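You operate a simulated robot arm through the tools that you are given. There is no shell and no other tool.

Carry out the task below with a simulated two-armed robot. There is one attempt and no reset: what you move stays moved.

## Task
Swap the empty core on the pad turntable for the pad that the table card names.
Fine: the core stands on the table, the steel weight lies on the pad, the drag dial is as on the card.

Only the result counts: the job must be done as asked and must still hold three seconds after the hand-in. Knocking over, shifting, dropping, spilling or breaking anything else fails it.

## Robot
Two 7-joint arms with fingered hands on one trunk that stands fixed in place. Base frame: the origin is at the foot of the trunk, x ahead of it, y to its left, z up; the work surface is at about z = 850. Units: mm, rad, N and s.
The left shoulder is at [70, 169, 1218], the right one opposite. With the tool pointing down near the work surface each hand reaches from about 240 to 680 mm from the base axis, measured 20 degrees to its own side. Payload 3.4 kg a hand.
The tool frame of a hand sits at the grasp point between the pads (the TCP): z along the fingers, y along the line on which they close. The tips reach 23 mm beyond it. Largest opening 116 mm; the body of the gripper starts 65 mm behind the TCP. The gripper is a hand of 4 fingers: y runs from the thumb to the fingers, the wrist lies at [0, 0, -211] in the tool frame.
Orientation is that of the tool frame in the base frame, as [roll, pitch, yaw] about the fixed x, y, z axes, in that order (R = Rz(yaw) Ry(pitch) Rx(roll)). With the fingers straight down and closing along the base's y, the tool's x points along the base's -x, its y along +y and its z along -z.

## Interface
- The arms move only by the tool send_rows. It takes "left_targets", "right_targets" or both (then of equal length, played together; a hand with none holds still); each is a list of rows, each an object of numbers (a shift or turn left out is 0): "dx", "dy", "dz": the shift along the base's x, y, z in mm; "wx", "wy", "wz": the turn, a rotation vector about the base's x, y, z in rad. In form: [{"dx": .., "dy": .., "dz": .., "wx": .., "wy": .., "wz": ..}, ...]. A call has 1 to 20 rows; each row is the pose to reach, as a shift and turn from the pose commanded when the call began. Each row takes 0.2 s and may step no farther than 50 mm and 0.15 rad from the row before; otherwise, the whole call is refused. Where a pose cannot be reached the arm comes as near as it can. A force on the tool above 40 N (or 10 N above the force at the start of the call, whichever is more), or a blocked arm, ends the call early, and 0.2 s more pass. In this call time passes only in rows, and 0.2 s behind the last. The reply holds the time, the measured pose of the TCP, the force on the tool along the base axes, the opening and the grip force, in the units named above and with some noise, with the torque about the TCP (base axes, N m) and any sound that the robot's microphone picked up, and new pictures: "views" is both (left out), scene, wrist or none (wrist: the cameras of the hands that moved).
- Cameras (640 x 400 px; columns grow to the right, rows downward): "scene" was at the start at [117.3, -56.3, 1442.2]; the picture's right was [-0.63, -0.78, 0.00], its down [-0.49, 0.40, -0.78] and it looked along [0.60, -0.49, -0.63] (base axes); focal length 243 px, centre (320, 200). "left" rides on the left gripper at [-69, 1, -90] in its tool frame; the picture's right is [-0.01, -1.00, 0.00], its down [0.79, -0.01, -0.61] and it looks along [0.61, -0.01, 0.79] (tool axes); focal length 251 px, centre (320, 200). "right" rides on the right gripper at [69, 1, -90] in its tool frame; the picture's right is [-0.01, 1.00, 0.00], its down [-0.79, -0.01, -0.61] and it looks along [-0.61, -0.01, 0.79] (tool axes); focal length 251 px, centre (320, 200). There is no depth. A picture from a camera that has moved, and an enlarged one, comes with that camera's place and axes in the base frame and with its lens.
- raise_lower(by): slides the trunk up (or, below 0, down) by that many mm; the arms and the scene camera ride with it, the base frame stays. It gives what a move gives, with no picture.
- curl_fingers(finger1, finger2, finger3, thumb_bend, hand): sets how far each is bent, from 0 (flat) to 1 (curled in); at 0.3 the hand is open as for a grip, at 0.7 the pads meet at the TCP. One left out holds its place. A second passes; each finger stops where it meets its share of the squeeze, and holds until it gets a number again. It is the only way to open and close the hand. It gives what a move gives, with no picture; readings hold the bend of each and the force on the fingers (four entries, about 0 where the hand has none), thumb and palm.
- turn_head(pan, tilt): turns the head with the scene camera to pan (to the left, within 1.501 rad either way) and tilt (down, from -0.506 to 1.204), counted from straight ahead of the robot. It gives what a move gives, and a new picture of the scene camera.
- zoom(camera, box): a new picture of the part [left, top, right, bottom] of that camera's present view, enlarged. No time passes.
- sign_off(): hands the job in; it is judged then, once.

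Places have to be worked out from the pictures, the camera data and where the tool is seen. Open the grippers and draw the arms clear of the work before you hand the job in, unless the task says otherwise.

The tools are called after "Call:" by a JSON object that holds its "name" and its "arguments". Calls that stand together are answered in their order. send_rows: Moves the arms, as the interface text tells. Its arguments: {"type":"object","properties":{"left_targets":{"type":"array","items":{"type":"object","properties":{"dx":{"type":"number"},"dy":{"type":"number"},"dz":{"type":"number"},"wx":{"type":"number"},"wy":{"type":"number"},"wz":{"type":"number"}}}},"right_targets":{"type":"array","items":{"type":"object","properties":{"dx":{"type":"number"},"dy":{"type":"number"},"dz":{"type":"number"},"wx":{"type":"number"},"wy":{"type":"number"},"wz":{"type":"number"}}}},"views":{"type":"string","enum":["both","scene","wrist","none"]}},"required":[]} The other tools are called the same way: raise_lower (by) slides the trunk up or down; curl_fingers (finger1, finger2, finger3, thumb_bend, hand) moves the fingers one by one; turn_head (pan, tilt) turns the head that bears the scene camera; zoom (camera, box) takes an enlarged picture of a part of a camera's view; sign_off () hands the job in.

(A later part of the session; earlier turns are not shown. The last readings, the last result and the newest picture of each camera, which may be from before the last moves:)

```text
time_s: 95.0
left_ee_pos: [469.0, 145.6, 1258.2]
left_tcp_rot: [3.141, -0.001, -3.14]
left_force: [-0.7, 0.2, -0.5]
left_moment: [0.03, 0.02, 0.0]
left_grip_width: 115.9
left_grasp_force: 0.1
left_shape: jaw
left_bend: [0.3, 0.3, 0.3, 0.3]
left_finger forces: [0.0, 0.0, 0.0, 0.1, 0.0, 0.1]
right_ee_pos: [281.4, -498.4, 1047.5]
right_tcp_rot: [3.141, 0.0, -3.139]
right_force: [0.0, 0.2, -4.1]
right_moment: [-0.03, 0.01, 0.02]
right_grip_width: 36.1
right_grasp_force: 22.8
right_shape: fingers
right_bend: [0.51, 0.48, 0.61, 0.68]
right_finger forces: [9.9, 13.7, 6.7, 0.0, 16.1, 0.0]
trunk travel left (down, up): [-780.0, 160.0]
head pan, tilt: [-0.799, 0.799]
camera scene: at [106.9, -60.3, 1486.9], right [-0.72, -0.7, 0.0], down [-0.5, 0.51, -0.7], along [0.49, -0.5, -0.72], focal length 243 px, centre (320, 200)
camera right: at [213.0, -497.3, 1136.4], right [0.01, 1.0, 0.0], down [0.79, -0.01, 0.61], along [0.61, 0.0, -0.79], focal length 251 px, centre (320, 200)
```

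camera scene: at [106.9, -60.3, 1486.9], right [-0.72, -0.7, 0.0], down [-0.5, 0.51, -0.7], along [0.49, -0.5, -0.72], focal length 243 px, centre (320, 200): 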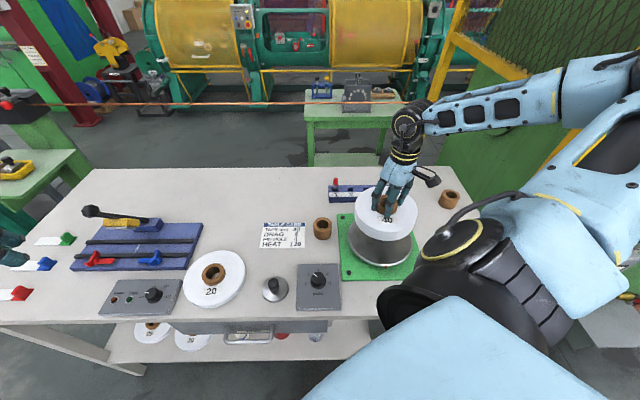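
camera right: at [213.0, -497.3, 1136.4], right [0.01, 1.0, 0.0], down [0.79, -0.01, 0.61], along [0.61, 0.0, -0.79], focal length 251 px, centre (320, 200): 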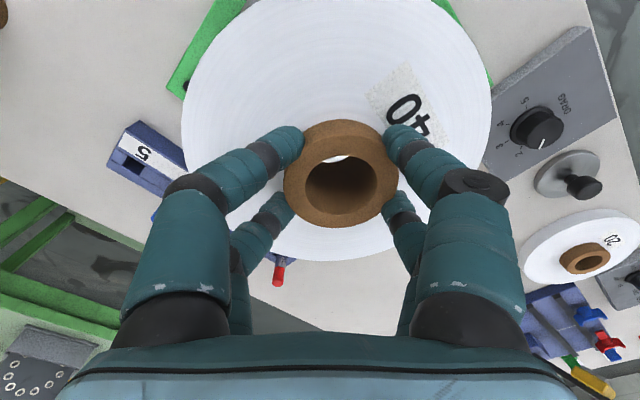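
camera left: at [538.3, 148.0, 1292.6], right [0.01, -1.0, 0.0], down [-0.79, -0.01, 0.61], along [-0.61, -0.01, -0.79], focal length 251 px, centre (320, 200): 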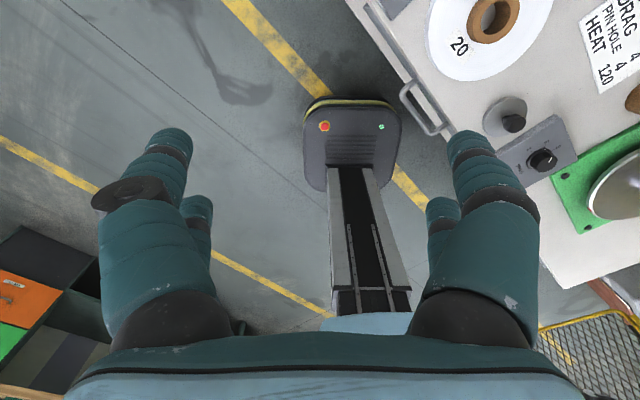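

Pad centre reads (281, -486.6); I shift by (−4, −1) and descend until the pad is just above the spindle top.

Call:
{"name": "send_rows", "arguments": {"right_targets": [{"dx": -4, "dy": -1, "dz": -20}, {"dx": -4, "dy": -1, "dz": -43}], "views": "wrist"}}

Call:
{"name": "zoom", "arguments": {"camera": "scene", "box": [320, 160, 460, 280]}}

Call:
{"name": "zoom", "arguments": {"camera": "right", "box": [240, 80, 440, 240]}}

```text
time_s: 95.6
left_ee_pos: [470.8, 142.9, 1258.6]
left_tcp_rot: [3.139, -0.001, -3.139]
left_force: [0.4, -0.6, -0.5]
left_moment: [-0.03, 0.02, 0.01]
left_grip_width: 115.6
left_grasp_force: 0.0
left_shape: jaw
left_bend: [0.3, 0.3, 0.3, 0.3]
left_finger forces: [0.1, 0.0, 0.1, 0.0, 0.1, 0.1]
right_ee_pos: [276.5, -499.8, 1002.3]
right_tcp_rot: [3.14, -0.002, -3.141]
right_force: [0.2, -0.2, -3.9]
right_moment: [-0.05, 0.02, -0.01]
right_grip_width: 36.2
right_grasp_force: 24.0
right_shape: fingers
right_bend: [0.51, 0.48, 0.61, 0.68]
right_finger forces: [9.9, 13.7, 6.7, 0.0, 16.0, 0.0]
trunk travel left (down, up): [-780.0, 160.0]
head pan, tilt: [-0.799, 0.799]
camera right: at [208.7, -499.5, 1092.2], right [0.01, 1.0, 0.0], down [0.8, -0.01, 0.61], along [0.61, 0.0, -0.8], focal length 251 px, centre (320, 200)
```

right: 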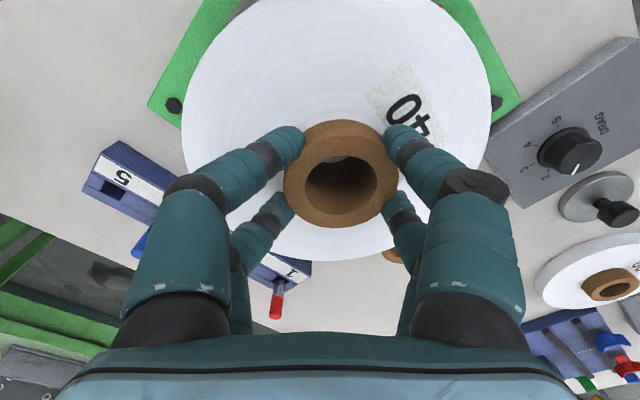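

```text
3.33 times, centred on (390, 220) of scene
camera zoom: at [108.0, -61.2, 1486.8], right [-0.72, -0.7, 0.0], down [-0.5, 0.51, -0.7], along [0.49, -0.5, -0.72], focal length 810 px, centre (87, 133)
```

zoom: 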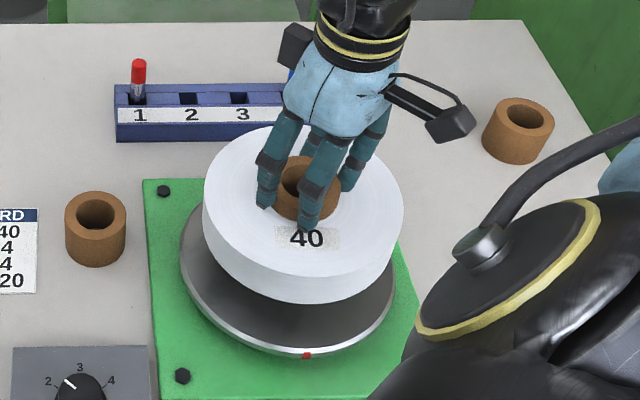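

```text
2.50 times, centred on (340, 160) of right
camera zoom: at [208.7, -499.5, 1092.2], right [0.01, 1.0, 0.0], down [0.8, -0.01, 0.61], along [0.61, 0.0, -0.8], focal length 629 px, centre (270, 300)
```

zoom: 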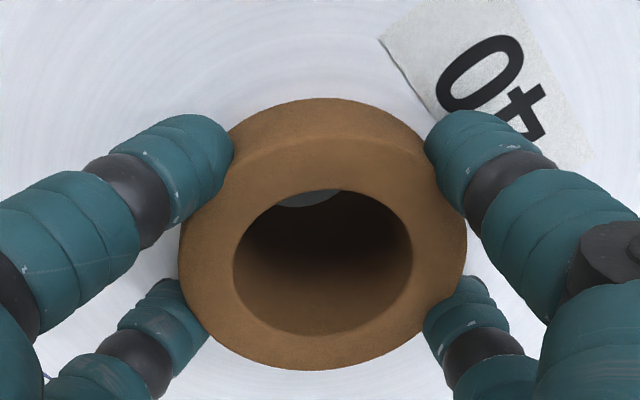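

Pad centre now about (276.5, -488.5), within 1–2 mm of the spindle axis (clearance is about ±5 mm). I lower in small steps, watching the force.

Call:
{"name": "send_rows", "arguments": {"right_targets": [{"dx": 0.7, "dy": 1, "dz": -4}, {"dx": 0.7, "dy": 1, "dz": -8}, {"dx": 0.7, "dy": 1, "dz": -12}, {"dx": 0.7, "dy": 1, "dz": -16}], "views": "none"}}

Call:
{"name": "zoom", "arguments": {"camera": "scene", "box": [320, 160, 460, 280]}}

```text
time_s: 96.6
left_ee_pos: [470.2, 144.2, 1257.8]
left_tcp_rot: [-3.141, 0.0, -3.139]
left_force: [-0.6, 0.0, 0.3]
left_moment: [0.02, -0.04, 0.02]
left_grip_width: 116.1
left_grasp_force: 0.1
left_shape: jaw
left_bend: [0.3, 0.3, 0.3, 0.3]
left_finger forces: [0.0, 0.0, 0.1, 0.0, 0.0, 0.1]
right_ee_pos: [276.6, -497.9, 985.2]
right_tcp_rot: [3.142, 0.0, -3.14]
right_force: [0.3, -0.1, -4.2]
right_moment: [-0.03, -0.04, 0.01]
right_grip_width: 36.4
right_grasp_force: 23.1
right_shape: fingers
right_bend: [0.51, 0.48, 0.61, 0.68]
right_finger forces: [9.9, 13.7, 6.7, 0.0, 16.2, 0.1]
trunk travel left (down, up): [-780.0, 160.0]
head pan, tilt: [-0.799, 0.799]
```

```text
3.33 times, centred on (390, 220) of scene
camera zoom: at [107.4, -60.5, 1486.9], right [-0.72, -0.7, 0.0], down [-0.5, 0.51, -0.7], along [0.49, -0.5, -0.72], focal length 810 px, centre (87, 133)
```

zoom: 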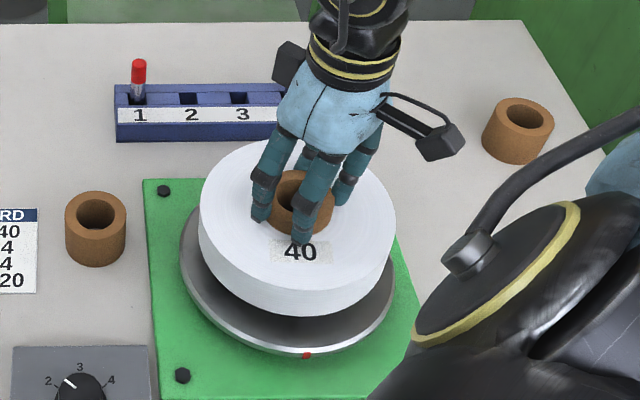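

No contact at z 985, so the spindle is already inside the hole. I continue down toward the platter.

Call:
{"name": "send_rows", "arguments": {"right_targets": [{"dz": -5}, {"dz": -10}, {"dz": -14}, {"dz": -17}], "views": "none"}}

```text
time_s: 97.6
left_ee_pos: [470.0, 143.8, 1258.6]
left_tcp_rot: [-3.141, 0.001, -3.139]
left_force: [0.5, -0.5, 0.3]
left_moment: [-0.01, 0.02, -0.02]
left_grip_width: 115.9
left_grasp_force: 0.0
left_shape: jaw
left_bend: [0.3, 0.3, 0.3, 0.3]
left_finger forces: [0.0, 0.1, 0.0, 0.0, 0.0, 0.0]
right_ee_pos: [276.7, -498.1, 969.5]
right_tcp_rot: [3.14, 0.0, -3.14]
right_force: [-0.3, -0.6, -4.3]
right_moment: [-0.05, 0.03, 0.04]
right_grip_width: 36.4
right_grasp_force: 23.6
right_shape: fingers
right_bend: [0.51, 0.48, 0.61, 0.68]
right_finger forces: [9.9, 13.8, 6.8, 0.0, 16.3, 0.1]
trunk travel left (down, up): [-780.0, 160.0]
head pan, tilt: [-0.799, 0.799]
```

Still hanging freely at z 969. I go down in 1–1.5 mm steps to find the platter.

Call:
{"name": "send_rows", "arguments": {"right_targets": [{"dz": -1.5}, {"dz": -3}, {"dz": -4.5}, {"dz": -6}], "views": "none"}}

```text
time_s: 98.6
left_ee_pos: [469.6, 145.0, 1258.6]
left_tcp_rot: [-3.141, 0.001, -3.138]
left_force: [-0.3, 1.1, 1.0]
left_moment: [0.01, 0.0, -0.01]
left_grip_width: 116.2
left_grasp_force: 0.1
left_shape: jaw
left_bend: [0.3, 0.3, 0.3, 0.3]
left_finger forces: [0.0, 0.0, 0.0, 0.0, 0.0, 0.1]
right_ee_pos: [275.1, -499.1, 963.8]
right_tcp_rot: [-3.14, 0.0, -3.14]
right_force: [-1.7, -1.8, 3.0]
right_moment: [0.36, -0.14, -0.01]
right_grip_width: 36.2
right_grasp_force: 22.7
right_shape: fingers
right_bend: [0.51, 0.48, 0.61, 0.68]
right_finger forces: [9.6, 12.3, 7.2, 0.0, 16.8, 0.0]
trunk travel left (down, up): [-780.0, 160.0]
head pan, tilt: [-0.799, 0.799]
```

Contact at z ≈ 964, exactly as predicted for the platter. I lower 1.5 mm more to seat it and then open the fingers.

Call:
{"name": "send_rows", "arguments": {"right_targets": [{"dz": -1}, {"dz": -1.8}], "views": "none"}}

Call:
{"name": "curl_fingers", "arguments": {"hand": "right", "finger1": 0.46, "finger2": 0.46, "finger3": 0.5, "thumb_bend": 0.5}}

Call:
{"name": "zoom", "arguments": {"camera": "right", "box": [120, 0, 520, 310]}}

Call:
{"name": "zoom", "arguments": {"camera": "scene", "box": [320, 160, 460, 280]}}

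```text
time_s: 99.2
left_ee_pos: [468.7, 144.7, 1259.0]
left_tcp_rot: [-3.141, 0.0, 3.142]
left_force: [0.3, -0.8, -0.7]
left_moment: [0.0, -0.01, 0.02]
left_grip_width: 115.9
left_grasp_force: 0.0
left_shape: jaw
left_bend: [0.3, 0.3, 0.3, 0.3]
left_finger forces: [0.0, 0.1, 0.0, 0.0, 0.1, 0.0]
right_ee_pos: [274.6, -497.8, 962.3]
right_tcp_rot: [-3.14, 0.001, -3.141]
right_force: [-0.3, -3.2, 5.1]
right_moment: [0.5, -0.16, 0.0]
right_grip_width: 36.2
right_grasp_force: 23.4
right_shape: fingers
right_bend: [0.51, 0.48, 0.61, 0.68]
right_finger forces: [9.3, 12.4, 7.5, 0.0, 17.0, 0.0]
trunk travel left (down, up): [-780.0, 160.0]
head pan, tilt: [-0.799, 0.799]
```

```text
time_s: 100.2
left_ee_pos: [469.9, 144.9, 1258.5]
left_tcp_rot: [-3.141, 0.0, -3.14]
left_force: [0.3, 0.3, 0.0]
left_moment: [-0.01, -0.01, 0.02]
left_grip_width: 115.9
left_grasp_force: 0.0
left_shape: jaw
left_bend: [0.3, 0.3, 0.3, 0.3]
left_finger forces: [0.0, 0.0, 0.0, 0.1, 0.1, 0.1]
right_ee_pos: [275.6, -497.5, 962.2]
right_tcp_rot: [-3.142, 0.001, -3.14]
right_force: [-1.6, 1.3, 0.5]
right_moment: [0.01, 0.0, -0.03]
right_grip_width: 63.6
right_grasp_force: 0.2
right_shape: fingers
right_bend: [0.46, 0.46, 0.5, 0.5]
right_finger forces: [0.0, 0.1, 0.0, 0.0, 0.0, 0.0]
trunk travel left (down, up): [-780.0, 160.0]
head pan, tilt: [-0.799, 0.799]
```

```text
1.29 times, centred on (320, 155) of right
camera zoom: at [207.5, -497.4, 1051.8], right [0.01, 1.0, 0.0], down [0.8, -0.01, 0.61], along [0.61, -0.01, -0.8], focal length 324 px, centre (320, 258)
```

zoom: 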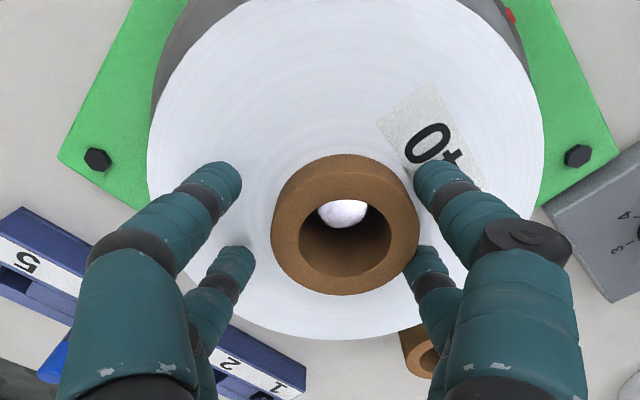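

```text
3.33 times, centred on (390, 220) of scene
camera zoom: at [107.0, -59.8, 1487.0], right [-0.72, -0.7, 0.0], down [-0.5, 0.51, -0.7], along [0.49, -0.5, -0.72], focal length 810 px, centre (87, 133)
```

zoom: 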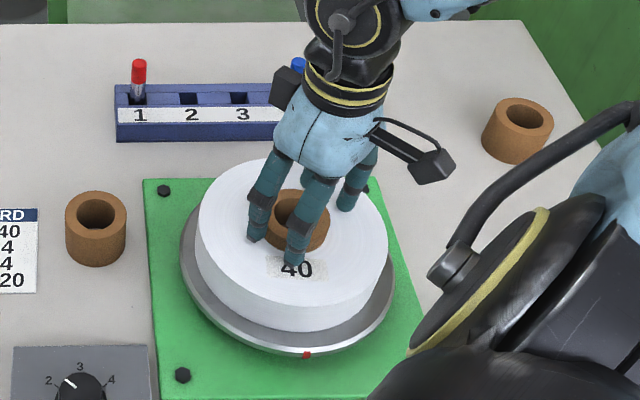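

The pad sits on the platter with the spindle visible in its bore. I open wider and raise the hand straight up.

Call:
{"name": "curl_fingers", "arguments": {"hand": "right", "finger1": 0.35, "finger2": 0.35, "finger3": 0.4, "thumb_bend": 0.4}}

Call:
{"name": "send_rows", "arguments": {"right_targets": [{"dz": 12}, {"dz": 45}, {"dz": 85}, {"dz": 110}], "views": "both"}}

Call:
{"name": "zoom", "arguments": {"camera": "scene", "box": [230, 180, 450, 320]}}

```text
time_s: 101.2
left_ee_pos: [468.8, 145.2, 1258.7]
left_tcp_rot: [-3.141, 0.0, -3.14]
left_force: [-0.2, -0.1, -0.1]
left_moment: [-0.01, 0.0, -0.02]
left_grip_width: 115.8
left_grasp_force: 0.1
left_shape: jaw
left_bend: [0.3, 0.3, 0.3, 0.3]
left_finger forces: [0.0, 0.0, 0.1, 0.0, 0.1, 0.0]
right_ee_pos: [276.7, -498.4, 961.7]
right_tcp_rot: [3.141, -0.001, -3.141]
right_force: [0.8, 0.5, 0.0]
right_moment: [0.0, -0.04, 0.0]
right_grip_width: 94.8
right_grasp_force: 0.1
right_shape: fingers
right_bend: [0.35, 0.35, 0.4, 0.4]
right_finger forces: [0.0, 0.0, 0.0, 0.0, 0.1, 0.0]
trunk travel left (down, up): [-780.0, 160.0]
head pan, tilt: [-0.799, 0.799]
```

```text
time_s: 102.2
left_ee_pos: [469.4, 145.3, 1258.4]
left_tcp_rot: [3.14, 0.0, -3.141]
left_force: [-0.3, 0.3, -0.5]
left_moment: [0.02, 0.0, 0.03]
left_grip_width: 116.0
left_grasp_force: 0.1
left_shape: jaw
left_bend: [0.3, 0.3, 0.3, 0.3]
left_finger forces: [0.0, 0.1, 0.1, 0.1, 0.0, 0.1]
right_ee_pos: [275.5, -497.8, 1072.3]
right_tcp_rot: [-3.141, 0.0, -3.141]
right_force: [-0.2, -0.4, -1.0]
right_moment: [-0.02, 0.02, 0.02]
right_grip_width: 94.8
right_grasp_force: 0.1
right_shape: fingers
right_bend: [0.35, 0.35, 0.4, 0.4]
right_finger forces: [0.0, 0.0, 0.1, 0.0, 0.0, 0.0]
trunk travel left (down, up): [-780.0, 160.0]
head pan, tilt: [-0.799, 0.799]
camera scene: at [106.8, -59.4, 1487.0], right [-0.72, -0.7, 0.0], down [-0.5, 0.51, -0.7], along [0.49, -0.5, -0.72], focal length 243 px, centre (320, 200)
camera right: at [207.8, -496.6, 1161.1], right [0.01, 1.0, 0.0], down [0.8, -0.01, 0.61], along [0.61, 0.0, -0.8], focal length 251 px, centre (320, 200)
```

scene: 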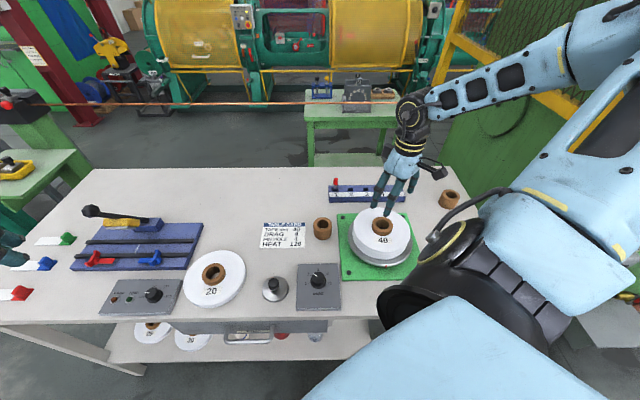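
right: 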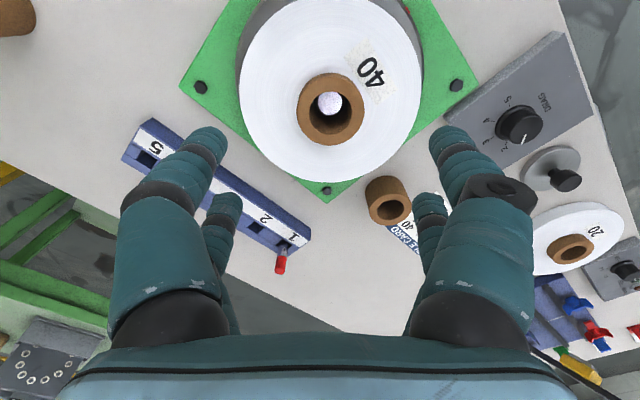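

```text
2.86 times, centred on (340, 250) of scene
camera zoom: at [106.8, -59.4, 1487.0], right [-0.72, -0.7, 0.0], down [-0.5, 0.51, -0.7], along [0.49, -0.5, -0.72], focal length 694 px, centre (263, 57)
```

zoom: 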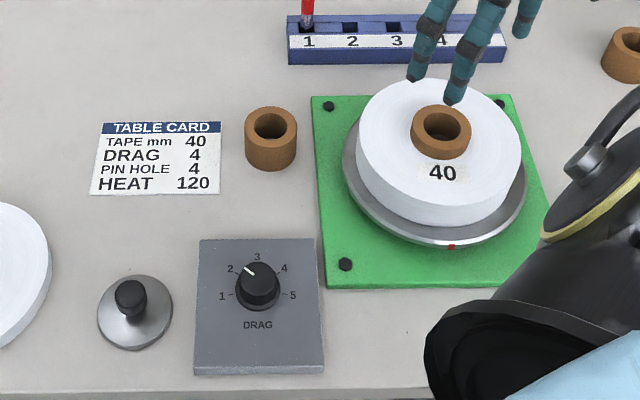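

Pad is in place. Next is the steel weight near (391, -182); I open the hand fully and move above it for a close look.

Call:
{"name": "curl_fingers", "arguments": {"hand": "right", "finger1": 0.3, "finger2": 0.3, "finger3": 0.3, "thumb_bend": 0.3}}

Call:
{"name": "send_rows", "arguments": {"right_targets": [{"dx": 13, "dy": 40}, {"dx": 27, "dy": 80}, {"dx": 41, "dy": 122}, {"dx": 55, "dy": 165}, {"dx": 69, "dy": 208}, {"dx": 83, "dy": 250}, {"dx": 97, "dy": 290}, {"dx": 105, "dy": 310}], "views": "both"}}

Call:
{"name": "zoom", "arguments": {"camera": "right", "box": [200, 40, 440, 220]}}

```text
time_s: 103.2
left_ee_pos: [469.6, 144.0, 1258.2]
left_tcp_rot: [3.141, -0.001, -3.139]
left_force: [-0.1, 0.0, -0.5]
left_moment: [0.01, 0.0, 0.01]
left_grip_width: 115.9
left_grasp_force: 0.0
left_shape: jaw
left_bend: [0.3, 0.3, 0.3, 0.3]
left_finger forces: [0.0, 0.0, 0.0, 0.0, 0.1, 0.0]
right_ee_pos: [275.7, -497.3, 1070.3]
right_tcp_rot: [-3.139, 0.001, -3.14]
right_force: [-0.6, -0.2, -0.8]
right_moment: [0.05, 0.01, 0.0]
right_grip_width: 116.7
right_grasp_force: 0.1
right_shape: fingers
right_bend: [0.3, 0.3, 0.3, 0.3]
right_finger forces: [0.0, 0.0, 0.0, 0.1, 0.1, 0.0]
trunk travel left (down, up): [-780.0, 160.0]
head pan, tilt: [-0.799, 0.799]
```

```text
time_s: 105.0
left_ee_pos: [471.8, 145.7, 1258.4]
left_tcp_rot: [3.142, -0.001, -3.139]
left_force: [0.8, -0.3, 0.6]
left_moment: [0.04, -0.02, 0.01]
left_grip_width: 115.7
left_grasp_force: 0.1
left_shape: jaw
left_bend: [0.3, 0.3, 0.3, 0.3]
left_finger forces: [0.0, 0.0, 0.0, 0.0, 0.1, 0.0]
right_ee_pos: [379.9, -185.6, 1071.6]
right_tcp_rot: [3.142, 0.0, -3.14]
right_force: [0.5, -0.1, -0.7]
right_moment: [-0.01, 0.0, -0.04]
right_grip_width: 116.6
right_grasp_force: 0.0
right_shape: fingers
right_bend: [0.3, 0.3, 0.3, 0.3]
right_finger forces: [0.1, 0.1, 0.1, 0.0, 0.0, 0.0]
trunk travel left (down, up): [-780.0, 160.0]
head pan, tilt: [-0.799, 0.799]
camera scene: at [107.9, -59.1, 1486.9], right [-0.72, -0.7, 0.0], down [-0.5, 0.51, -0.7], along [0.49, -0.5, -0.72], focal length 243 px, centre (320, 200)
camera right: at [312.7, -185.2, 1162.1], right [0.01, 1.0, 0.0], down [0.8, -0.01, 0.61], along [0.61, -0.01, -0.8], focal length 251 px, centre (320, 200)
```

scene: 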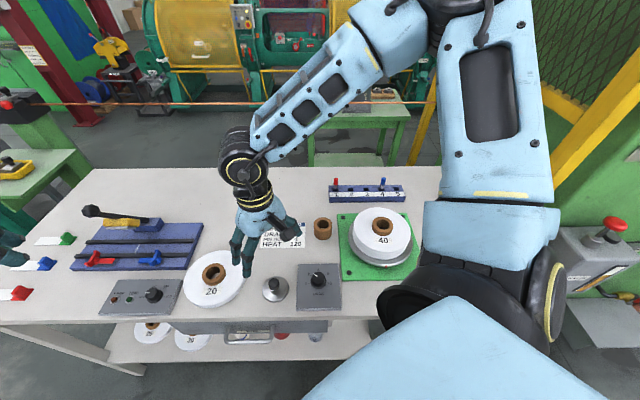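
right: 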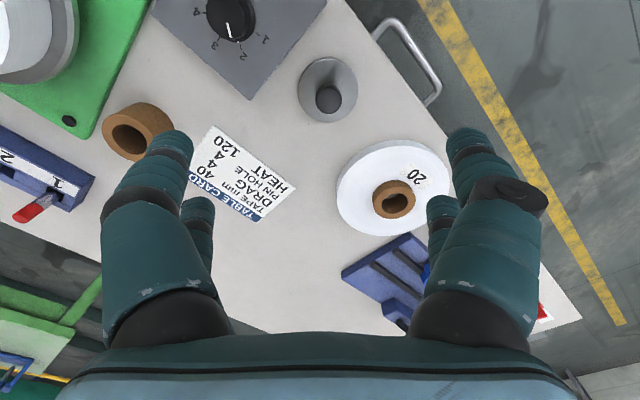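

```text
2.22 times, centred on (320, 130) of right
camera zoom: at [312.7, -185.2, 1162.1], right [0.01, 1.0, 0.0], down [0.8, -0.01, 0.61], along [0.61, -0.01, -0.8], focal length 559 px, centre (320, 356)
```

zoom: 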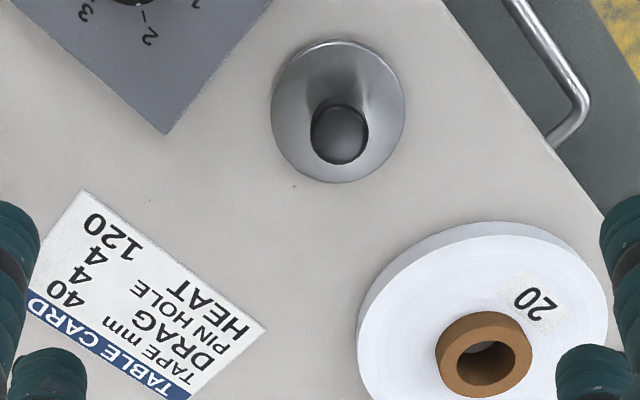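

The weight's centre is about (386, -178), knob top about z 905. The dial box edge lies close by on the −x−y side, so I yaw the hand +45° so the fingers open parallel to that edge, and descend part way.

Call:
{"name": "send_rows", "arguments": {"right_targets": [{"dx": 2, "dy": 2, "wz": 0.14, "dz": -15}, {"dx": 4, "dy": 4, "wz": 0.28, "dz": -30}, {"dx": 5, "dy": 6, "wz": 0.42, "dz": -45}, {"dx": 6, "dy": 7, "wz": 0.56, "dz": -60}, {"dx": 6, "dy": 7.5, "wz": 0.7, "dz": -75}, {"dx": 6, "dy": 7.5, "wz": 0.785, "dz": -85}], "views": "both"}}

Call:
{"name": "zoom", "arguments": {"camera": "right", "box": [180, 20, 460, 220]}}

```text
time_s: 106.4
left_ee_pos: [469.6, 145.0, 1258.0]
left_tcp_rot: [3.142, -0.001, -3.141]
left_force: [0.5, -0.4, -0.4]
left_moment: [0.02, 0.01, 0.0]
left_grip_width: 115.9
left_grasp_force: 0.0
left_shape: jaw
left_bend: [0.3, 0.3, 0.3, 0.3]
left_finger forces: [0.1, 0.0, 0.0, 0.0, 0.0, 0.0]
right_ee_pos: [387.1, -179.3, 985.3]
right_tcp_rot: [3.141, 0.001, -2.354]
right_force: [0.1, -0.6, 0.8]
right_moment: [-0.03, 0.03, 0.0]
right_grip_width: 116.8
right_grasp_force: 0.0
right_shape: fingers
right_bend: [0.3, 0.3, 0.3, 0.3]
right_finger forces: [0.0, 0.1, 0.0, 0.1, 0.0, 0.0]
trunk travel left (down, up): [-780.0, 160.0]
head pan, tilt: [-0.799, 0.799]
camera scene: at [107.1, -59.9, 1487.0], right [-0.72, -0.7, 0.0], down [-0.5, 0.51, -0.7], along [0.49, -0.5, -0.72], focal length 243 px, centre (320, 200)
camera right: at [338.5, -228.1, 1075.8], right [-0.7, 0.71, 0.0], down [0.56, 0.56, 0.61], along [0.43, 0.43, -0.8], focal length 251 px, centre (320, 200)
```

scene: 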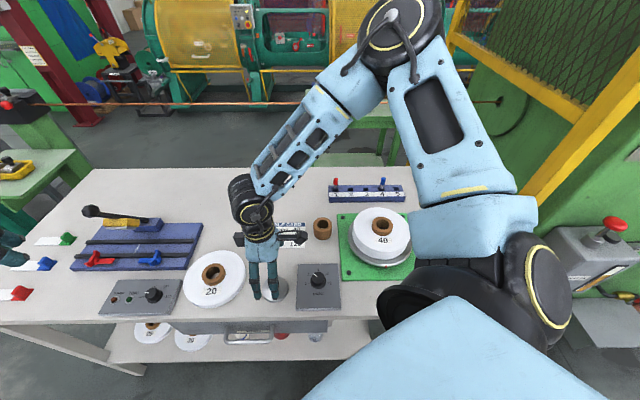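
right: 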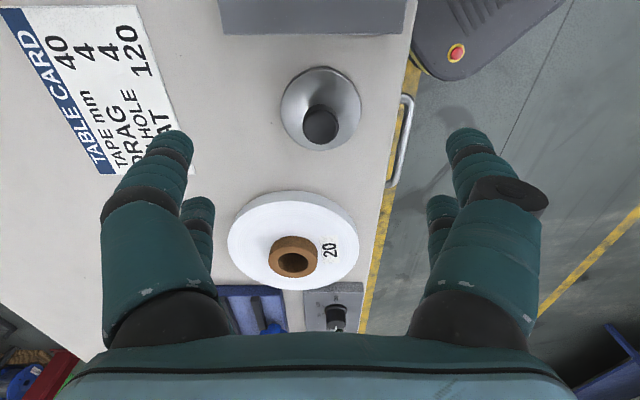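

```text
2.00 times, centred on (320, 120) of right
camera zoom: at [338.5, -228.1, 1075.8], right [-0.7, 0.71, 0.0], down [0.56, 0.56, 0.61], along [0.43, 0.43, -0.8], focal length 503 px, centre (320, 360)
```

zoom: 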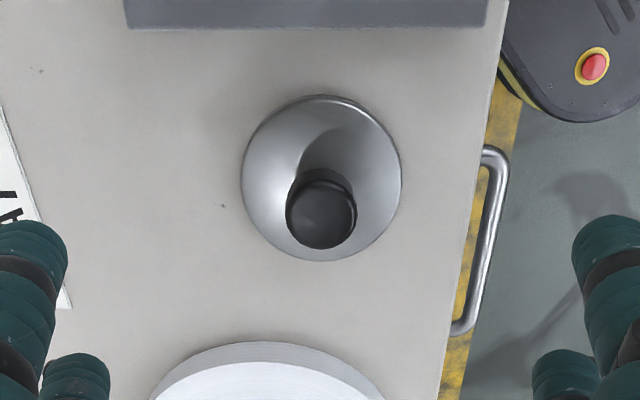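

Aligned: weight centre (387.5, -179), knob top about z 900, diameter 25. I descend so the tips end around the knob's lower part.

Call:
{"name": "send_rows", "arguments": {"right_targets": [{"dz": -40}, {"dz": -65}, {"dz": -80}], "views": "wrist"}}

Call:
{"name": "zoom", "arguments": {"camera": "scene", "box": [200, 200, 360, 320]}}

```text
time_s: 107.2
left_ee_pos: [467.1, 144.9, 1257.5]
left_tcp_rot: [3.141, 0.0, -3.139]
left_force: [0.7, 0.5, -0.2]
left_moment: [0.0, -0.02, -0.02]
left_grip_width: 115.7
left_grasp_force: 0.2
left_shape: jaw
left_bend: [0.3, 0.3, 0.3, 0.3]
left_finger forces: [0.0, 0.0, 0.0, 0.0, 0.1, 0.0]
right_ee_pos: [383.9, -185.1, 910.5]
right_tcp_rot: [-3.141, 0.003, -2.355]
right_force: [0.6, 0.0, -0.4]
right_moment: [0.0, -0.03, 0.0]
right_grip_width: 116.7
right_grasp_force: 0.1
right_shape: fingers
right_bend: [0.3, 0.3, 0.3, 0.3]
right_finger forces: [0.1, 0.1, 0.0, 0.0, 0.0, 0.1]
right hand out of reach, approached as far as the arm can: row 3
trunk travel left (down, up): [-780.0, 160.0]
head pan, tilt: [-0.799, 0.799]
camera right: at [335.5, -233.6, 1000.8], right [-0.7, 0.71, 0.0], down [0.57, 0.56, 0.61], along [0.43, 0.43, -0.79], focal length 251 px, centre (320, 200)
```

right: 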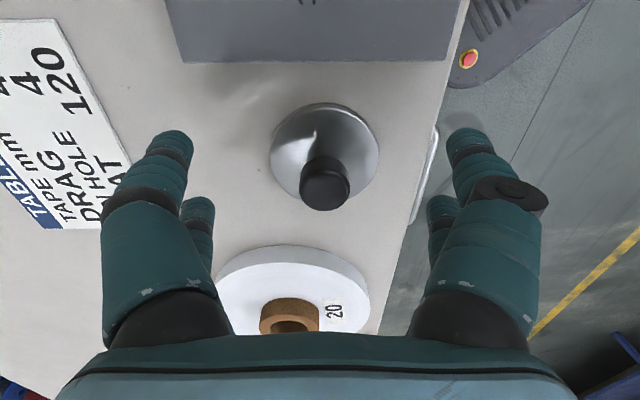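

```text
3.33 times, centred on (280, 260) of scene
camera zoom: at [106.1, -59.8, 1487.1], right [-0.72, -0.7, 0.0], down [-0.5, 0.51, -0.7], along [0.49, -0.5, -0.72], focal length 810 px, centre (453, 0)
```

zoom: 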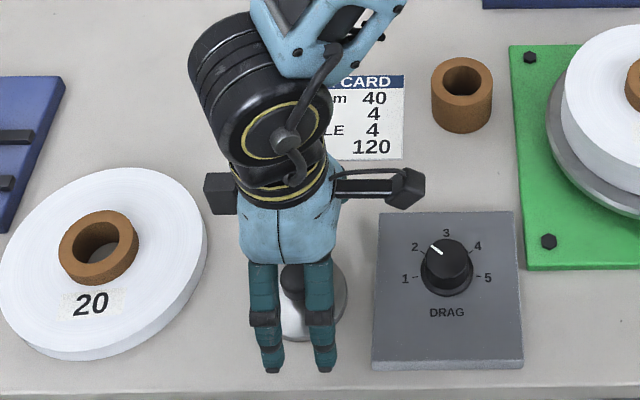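

A joint limit shows up at this low height. I go back up 80 mm over the weight and lower the trunk instead.

Call:
{"name": "send_rows", "arguments": {"right_targets": [{"dx": 2, "dy": 3, "dz": 30}, {"dx": 3.8, "dy": 5.8, "dz": 60}, {"dx": 3.8, "dy": 5.8, "dz": 82}], "views": "none"}}

Call:
{"name": "raise_lower", "arguments": {"by": -60}}

Call:
{"name": "zoom", "arguments": {"camera": "right", "box": [180, 20, 460, 220]}}

```text
time_s: 108.0
left_ee_pos: [469.5, 145.5, 1258.1]
left_tcp_rot: [3.14, 0.001, -3.14]
left_force: [-0.1, 0.6, 0.8]
left_moment: [0.0, 0.03, -0.02]
left_grip_width: 116.0
left_grasp_force: 0.1
left_shape: jaw
left_bend: [0.3, 0.3, 0.3, 0.3]
left_finger forces: [0.0, 0.1, 0.0, 0.0, 0.0, 0.1]
right_ee_pos: [387.2, -179.5, 995.1]
right_tcp_rot: [-3.139, 0.0, -2.357]
right_force: [-0.6, 0.2, -0.3]
right_moment: [-0.02, 0.02, -0.02]
right_grip_width: 116.7
right_grasp_force: 0.1
right_shape: fingers
right_bend: [0.3, 0.3, 0.3, 0.3]
right_finger forces: [0.1, 0.0, 0.0, 0.0, 0.0, 0.1]
trunk travel left (down, up): [-780.0, 160.0]
head pan, tilt: [-0.799, 0.799]
```

```text
time_s: 109.0
left_ee_pos: [469.1, 145.0, 1198.6]
left_tcp_rot: [3.141, -0.001, -3.138]
left_force: [-0.2, -0.2, 1.4]
left_moment: [-0.01, -0.02, -0.01]
left_grip_width: 116.2
left_grasp_force: 0.0
left_shape: jaw
left_bend: [0.3, 0.3, 0.3, 0.3]
left_finger forces: [0.0, 0.0, 0.0, 0.1, 0.1, 0.1]
right_ee_pos: [387.6, -178.5, 934.1]
right_tcp_rot: [-3.14, 0.0, -2.355]
right_force: [0.3, -0.6, -0.5]
right_moment: [0.0, -0.03, -0.02]
right_grip_width: 116.8
right_grasp_force: 0.1
right_shape: fingers
right_bend: [0.3, 0.3, 0.3, 0.3]
right_finger forces: [0.0, 0.0, 0.0, 0.0, 0.1, 0.1]
trunk travel left (down, up): [-720.0, 220.0]
head pan, tilt: [-0.799, 0.799]
```

```text
2.00 times, centred on (320, 120) of right
camera zoom: at [339.6, -226.7, 1024.7], right [-0.7, 0.71, 0.0], down [0.57, 0.56, 0.61], along [0.43, 0.42, -0.8], focal length 503 px, centre (320, 360)
```

zoom: 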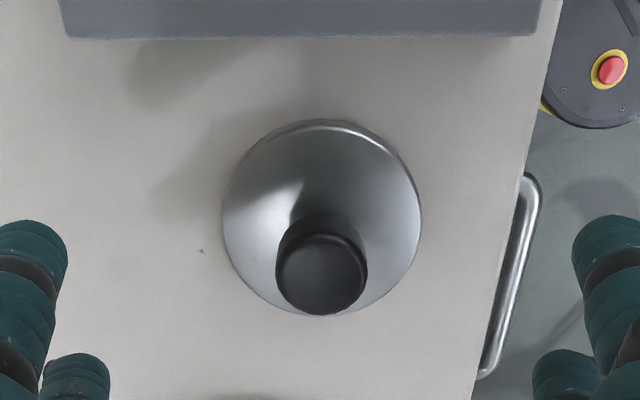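

Centred within ~1.5 mm; S is lower now. I descend to z 902.

Call:
{"name": "send_rows", "arguments": {"right_targets": [{"dx": -1, "dy": -0.7, "dz": -16}, {"dx": -1.2, "dy": -0.8, "dz": -32}], "views": "wrist"}}

```text
time_s: 109.6
left_ee_pos: [469.5, 145.2, 1198.8]
left_tcp_rot: [-3.141, 0.0, -3.139]
left_force: [-0.8, 0.2, 0.1]
left_moment: [-0.02, 0.04, -0.02]
left_grip_width: 116.0
left_grasp_force: 0.1
left_shape: jaw
left_bend: [0.3, 0.3, 0.3, 0.3]
left_finger forces: [0.0, 0.1, 0.0, 0.0, 0.0, 0.0]
right_ee_pos: [387.1, -179.6, 903.3]
right_tcp_rot: [-3.141, -0.002, -2.356]
right_force: [0.1, 0.6, -0.7]
right_moment: [0.0, -0.01, -0.01]
right_grip_width: 116.7
right_grasp_force: 0.0
right_shape: fingers
right_bend: [0.3, 0.3, 0.3, 0.3]
right_finger forces: [0.0, 0.0, 0.1, 0.0, 0.0, 0.0]
trunk travel left (down, up): [-720.0, 220.0]
head pan, tilt: [-0.799, 0.799]
camera right: at [340.1, -227.5, 993.5], right [-0.7, 0.71, 0.0], down [0.57, 0.56, 0.61], along [0.43, 0.42, -0.8], focal length 251 px, centre (320, 200)
```

right: 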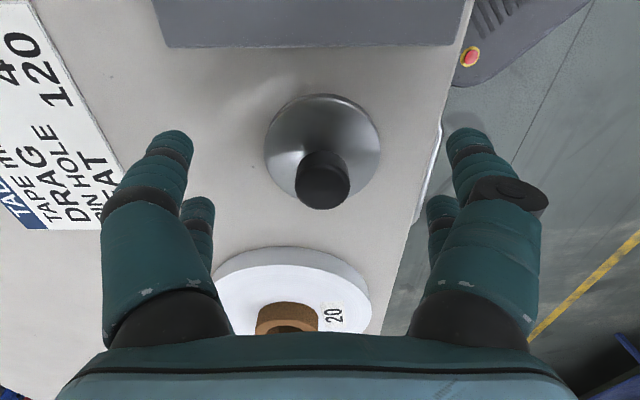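

In position around the knob. I close in two stages.

Call:
{"name": "curl_fingers", "arguments": {"hand": "right", "finger1": 0.56, "finger2": 0.56, "finger3": 0.56, "thumb_bend": 0.56}}

Call:
{"name": "zoom", "arguments": {"camera": "right", "box": [160, 60, 480, 260]}}

```text
time_s: 110.6
left_ee_pos: [469.1, 145.2, 1197.7]
left_tcp_rot: [-3.14, 0.001, -3.14]
left_force: [0.5, 0.5, -0.5]
left_moment: [0.01, 0.0, 0.01]
left_grip_width: 115.6
left_grasp_force: 0.1
left_shape: jaw
left_bend: [0.3, 0.3, 0.3, 0.3]
left_finger forces: [0.0, 0.1, 0.1, 0.1, 0.1, 0.0]
right_ee_pos: [387.0, -179.6, 905.1]
right_tcp_rot: [-3.141, 0.001, -2.357]
right_force: [-0.1, 0.0, -0.4]
right_moment: [0.0, -0.04, -0.02]
right_grip_width: 41.3
right_grasp_force: 0.1
right_shape: fingers
right_bend: [0.56, 0.56, 0.56, 0.56]
right_finger forces: [0.0, 0.0, 0.0, 0.0, 0.0, 0.0]
trunk travel left (down, up): [-720.0, 220.0]
head pan, tilt: [-0.799, 0.799]
```

```text
2.00 times, centred on (320, 160) of right
camera zoom: at [340.0, -227.3, 993.8], right [-0.7, 0.71, 0.0], down [0.57, 0.56, 0.61], along [0.43, 0.42, -0.8], focal length 503 px, centre (320, 280)
```

zoom: 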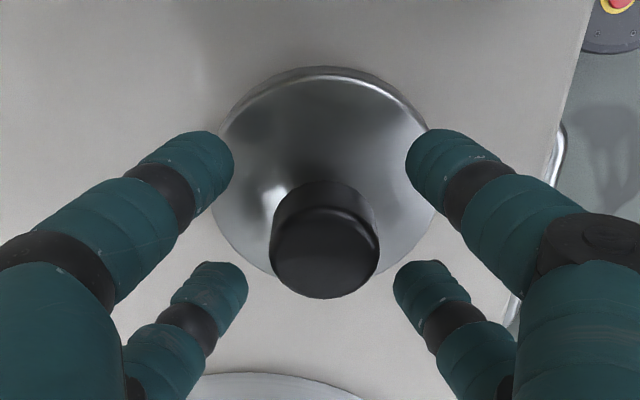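

The knob is centred between the four digits. I close further.

Call:
{"name": "curl_fingers", "arguments": {"hand": "right", "finger1": 0.66, "finger2": 0.66, "finger3": 0.66, "thumb_bend": 0.66}}

Call:
{"name": "zoom", "arguments": {"camera": "right", "box": [160, 60, 480, 260]}}

```text
time_s: 111.6
left_ee_pos: [470.1, 143.8, 1197.9]
left_tcp_rot: [3.141, 0.0, -3.14]
left_force: [-0.6, 0.2, 1.2]
left_moment: [0.02, -0.02, -0.01]
left_grip_width: 116.0
left_grasp_force: 0.2
left_shape: jaw
left_bend: [0.3, 0.3, 0.3, 0.3]
left_finger forces: [0.1, 0.0, 0.0, 0.1, 0.0, 0.0]
right_ee_pos: [388.3, -178.9, 904.3]
right_tcp_rot: [-3.14, 0.0, -2.358]
right_force: [-0.2, 0.6, -0.5]
right_moment: [0.02, 0.02, -0.04]
right_grip_width: 12.6
right_grasp_force: 0.1
right_shape: fingers
right_bend: [0.66, 0.65, 0.66, 0.66]
right_finger forces: [0.1, 0.5, 0.0, 0.0, 0.0, 0.1]
trunk travel left (down, up): [-720.0, 220.0]
head pan, tilt: [-0.799, 0.799]
```

```text
2.00 times, centred on (320, 160) of right
camera zoom: at [339.9, -227.2, 993.8], right [-0.7, 0.71, 0.0], down [0.57, 0.56, 0.61], along [0.43, 0.42, -0.8], focal length 503 px, centre (320, 280)
```

zoom: 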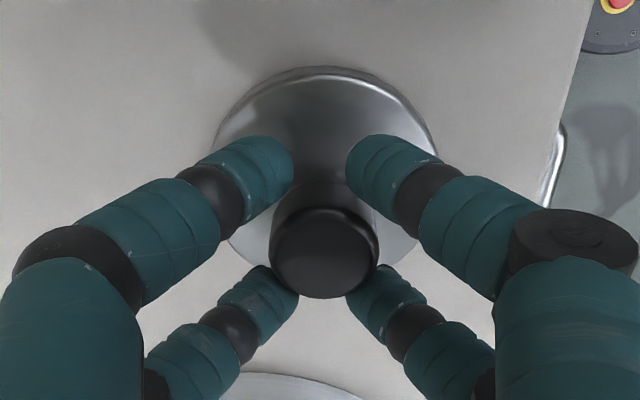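

All four digits surround the knob. I close firmly.

Call:
{"name": "curl_fingers", "arguments": {"hand": "right", "finger1": 0.85, "finger2": 0.85, "finger3": 0.85, "thumb_bend": 0.85}}

Call:
{"name": "zoom", "arguments": {"camera": "right", "box": [160, 60, 480, 260]}}

```text
time_s: 112.6
left_ee_pos: [469.7, 145.6, 1198.2]
left_tcp_rot: [-3.141, -0.003, -3.14]
left_force: [0.4, 0.4, -1.0]
left_moment: [0.01, 0.01, 0.01]
left_grip_width: 116.1
left_grasp_force: 0.0
left_shape: jaw
left_bend: [0.3, 0.3, 0.3, 0.3]
left_finger forces: [0.0, 0.0, 0.1, 0.0, 0.1, 0.0]
right_ee_pos: [388.3, -180.4, 904.3]
right_tcp_rot: [-3.141, 0.0, -2.355]
right_force: [0.1, -0.2, -2.9]
right_moment: [0.03, 0.02, -0.04]
right_grip_width: 0.0
right_grasp_force: 0.1
right_shape: fingers
right_bend: [0.75, 0.73, 0.74, 0.77]
right_finger forces: [0.1, 0.0, 0.0, 0.0, 0.1, 0.0]
trunk travel left (down, up): [-720.0, 220.0]
head pan, tilt: [-0.799, 0.799]
```

```text
2.00 times, centred on (320, 160) of right
camera zoom: at [340.2, -227.4, 993.6], right [-0.7, 0.71, 0.0], down [0.57, 0.56, 0.61], along [0.43, 0.42, -0.8], focal length 503 px, centre (320, 280)
```

zoom: 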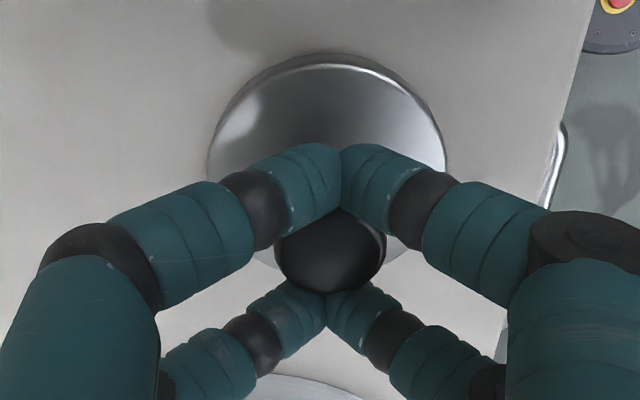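

The fingertips met below the knob's cap, and the weight seems to hang from them (−2.9 N). I check with the scene camera.

Call:
{"name": "zoom", "arguments": {"camera": "scene", "box": [220, 220, 340, 320]}}

Call:
{"name": "zoom", "arguments": {"camera": "left", "box": [320, 0, 640, 200]}}

```text
4.00 times, centred on (280, 270) of scene
camera zoom: at [107.4, -60.0, 1426.9], right [-0.72, -0.7, 0.0], down [-0.5, 0.51, -0.7], along [0.49, -0.5, -0.72], focal length 972 px, centre (480, -80)
```

zoom: 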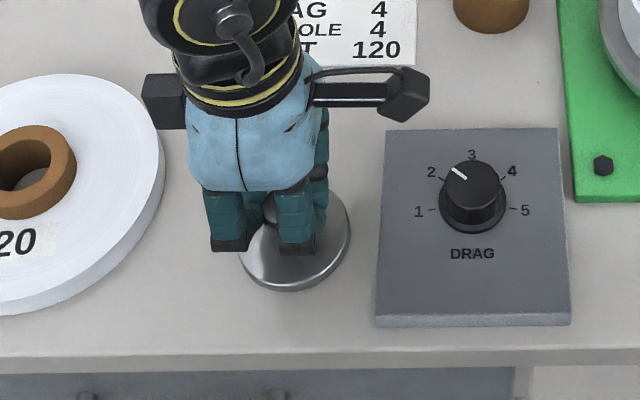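

```text
2.00 times, centred on (480, 100) of left
camera zoom: at [537.8, 144.5, 1288.3], right [0.01, -1.0, 0.0], down [-0.79, -0.01, 0.61], along [-0.61, -0.01, -0.79], focal length 503 px, centre (0, 400)
```

zoom: 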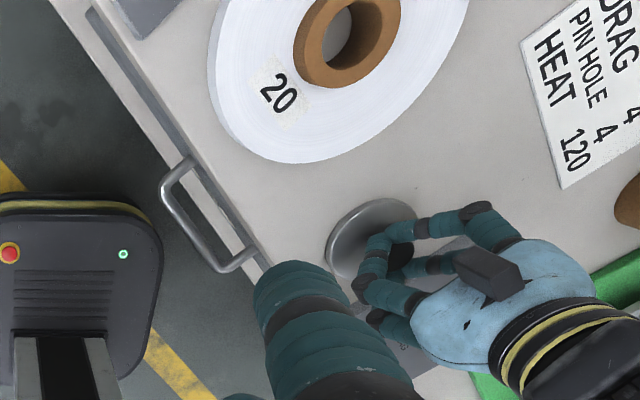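

The weight hangs by its cap on the closed fingertips, a cage under the cap. I lift slowly a bit and look again.

Call:
{"name": "send_rows", "arguments": {"right_targets": [{"dz": 4}, {"dz": 10}, {"dz": 18}, {"dz": 28}, {"dz": 40}], "views": "wrist"}}

Call:
{"name": "zoom", "arguments": {"camera": "scene", "box": [220, 220, 340, 320]}}

Call:
{"name": "zoom", "arguments": {"camera": "left", "box": [440, 60, 600, 180]}}

```text
time_s: 113.8
left_ee_pos: [468.7, 145.1, 1199.0]
left_tcp_rot: [3.141, 0.0, -3.141]
left_force: [-1.0, -0.1, 0.5]
left_moment: [-0.01, 0.05, 0.01]
left_grip_width: 116.0
left_grasp_force: 0.1
left_shape: jaw
left_bend: [0.3, 0.3, 0.3, 0.3]
left_finger forces: [0.0, 0.0, 0.0, 0.0, 0.1, 0.0]
right_ee_pos: [388.9, -178.0, 943.5]
right_tcp_rot: [-3.138, 0.001, -2.354]
right_force: [-0.5, -0.5, -3.9]
right_moment: [-0.01, -0.04, 0.01]
right_grip_width: 0.0
right_grasp_force: 0.0
right_shape: fingers
right_bend: [0.76, 0.73, 0.74, 0.77]
right_finger forces: [0.0, 0.0, 0.0, 0.1, 0.1, 0.0]
trunk travel left (down, up): [-720.0, 220.0]
head pan, tilt: [-0.799, 0.799]
camera right: at [339.4, -226.5, 1033.2], right [-0.7, 0.71, 0.0], down [0.57, 0.56, 0.61], along [0.43, 0.42, -0.8], focal length 251 px, centre (320, 200)
```

right: 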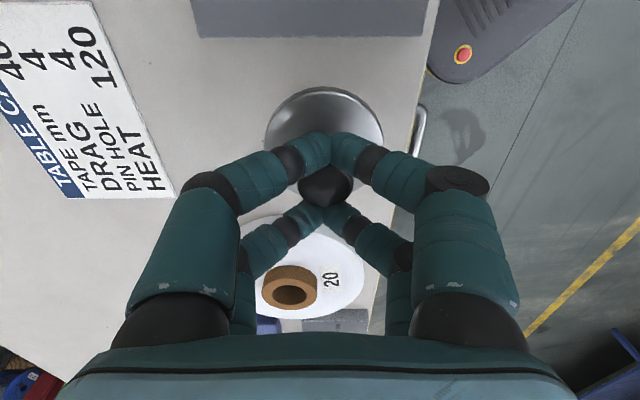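

```text
4.00 times, centred on (280, 270) of scene
camera zoom: at [106.9, -59.8, 1426.9], right [-0.72, -0.7, 0.0], down [-0.5, 0.51, -0.7], along [0.49, -0.5, -0.72], focal length 972 px, centre (480, -80)
```

zoom: 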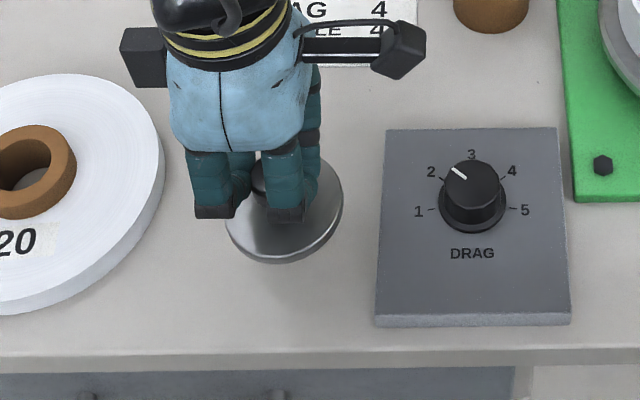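

```text
3.33 times, centred on (520, 120) of left
camera zoom: at [537.3, 144.6, 1288.5], right [0.01, -1.0, 0.0], down [-0.79, -0.01, 0.61], along [-0.61, -0.01, -0.79], focal length 838 px, centre (-347, 467)
```

zoom: 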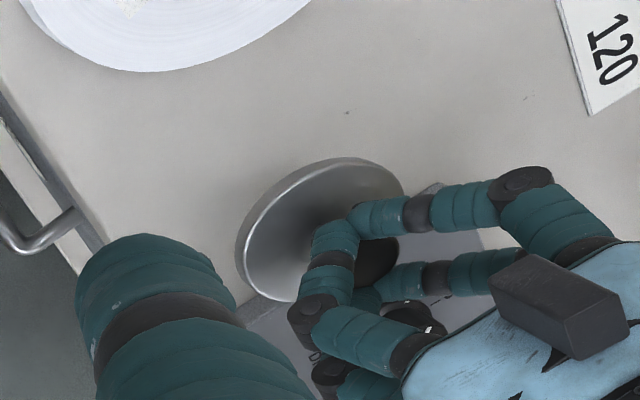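

The weight is lifted cleanly and hangs level. I raise the trunk 100 mm and carry it gently toward the pad.

Call:
{"name": "raise_lower", "arguments": {"by": 100}}

Call:
{"name": "send_rows", "arguments": {"right_targets": [{"dx": -5, "dy": -12}, {"dx": -14, "dy": -35, "wz": -0.06}, {"dx": -24, "dy": -63, "wz": -0.14}, {"dx": -34, "dy": -92, "wz": -0.22}, {"dx": -44, "dy": -121, "wz": -0.3}, {"dx": -54, "dy": -150, "wz": -0.38}, {"dx": -64, "dy": -179, "wz": -0.46}, {"dx": -74, "dy": -208, "wz": -0.54}, {"dx": -84, "dy": -237, "wz": -0.62}, {"dx": -94, "dy": -264, "wz": -0.7}, {"dx": -103, "dy": -288, "wz": -0.76}, {"dx": -108, "dy": -301, "wz": -0.785}, {"dx": -111, "dy": -308, "wz": -0.785}], "views": "both"}}

```text
time_s: 115.1
left_ee_pos: [470.2, 144.9, 1298.3]
left_tcp_rot: [3.14, -0.001, -3.14]
left_force: [0.3, -0.4, 0.2]
left_moment: [0.02, -0.01, 0.03]
left_grip_width: 115.8
left_grasp_force: 0.1
left_shape: jaw
left_bend: [0.3, 0.3, 0.3, 0.3]
left_finger forces: [0.1, 0.1, 0.0, 0.1, 0.0, 0.0]
right_ee_pos: [388.8, -179.1, 1043.3]
right_tcp_rot: [-3.14, -0.001, -2.356]
right_force: [0.1, -0.6, -3.1]
right_moment: [-0.01, -0.01, 0.02]
right_grip_width: 0.2
right_grasp_force: 0.1
right_shape: fingers
right_bend: [0.76, 0.73, 0.74, 0.77]
right_finger forces: [0.0, 0.1, 0.0, 0.0, 0.0, 0.0]
trunk travel left (down, up): [-820.0, 120.0]
head pan, tilt: [-0.799, 0.799]
```

```text
time_s: 117.9
left_ee_pos: [469.8, 144.5, 1298.1]
left_tcp_rot: [-3.141, -0.001, -3.138]
left_force: [-0.4, 0.7, -0.1]
left_moment: [0.01, 0.01, -0.01]
left_grip_width: 116.0
left_grasp_force: 0.3
left_shape: jaw
left_bend: [0.3, 0.3, 0.3, 0.3]
left_finger forces: [0.0, 0.1, 0.1, 0.1, 0.0, 0.1]
right_ee_pos: [275.5, -487.7, 1041.8]
right_tcp_rot: [-3.14, -0.001, -3.141]
right_force: [0.6, 0.5, -2.6]
right_moment: [-0.01, -0.02, 0.01]
right_grip_width: 0.2
right_grasp_force: 0.0
right_shape: fingers
right_bend: [0.76, 0.73, 0.74, 0.77]
right_finger forces: [0.1, 0.0, 0.0, 0.0, 0.0, 0.0]
trunk travel left (down, up): [-820.0, 120.0]
head pan, tilt: [-0.799, 0.799]
camera scene: at [107.2, -60.4, 1526.9], right [-0.72, -0.7, 0.0], down [-0.5, 0.51, -0.7], along [0.49, -0.5, -0.72], focal length 243 px, centre (320, 200)
camera right: at [207.8, -486.4, 1131.6], right [0.01, 1.0, 0.0], down [0.8, -0.01, 0.61], along [0.61, -0.01, -0.8], focal length 251 px, centre (320, 200)
```

scene: 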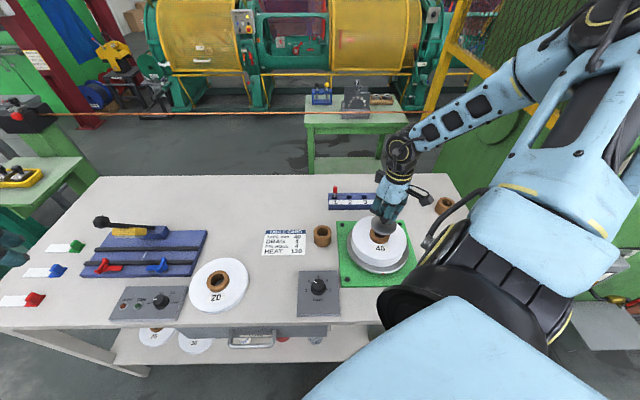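
right: 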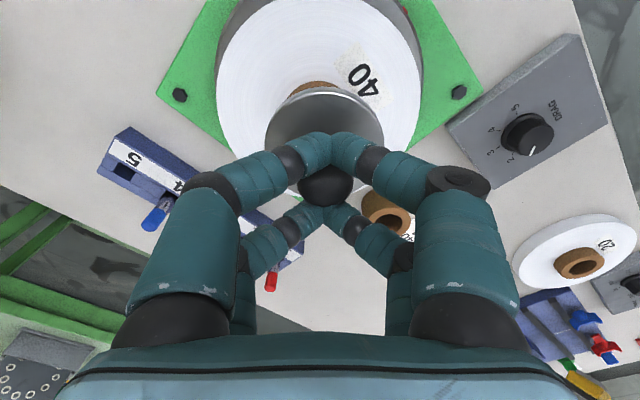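

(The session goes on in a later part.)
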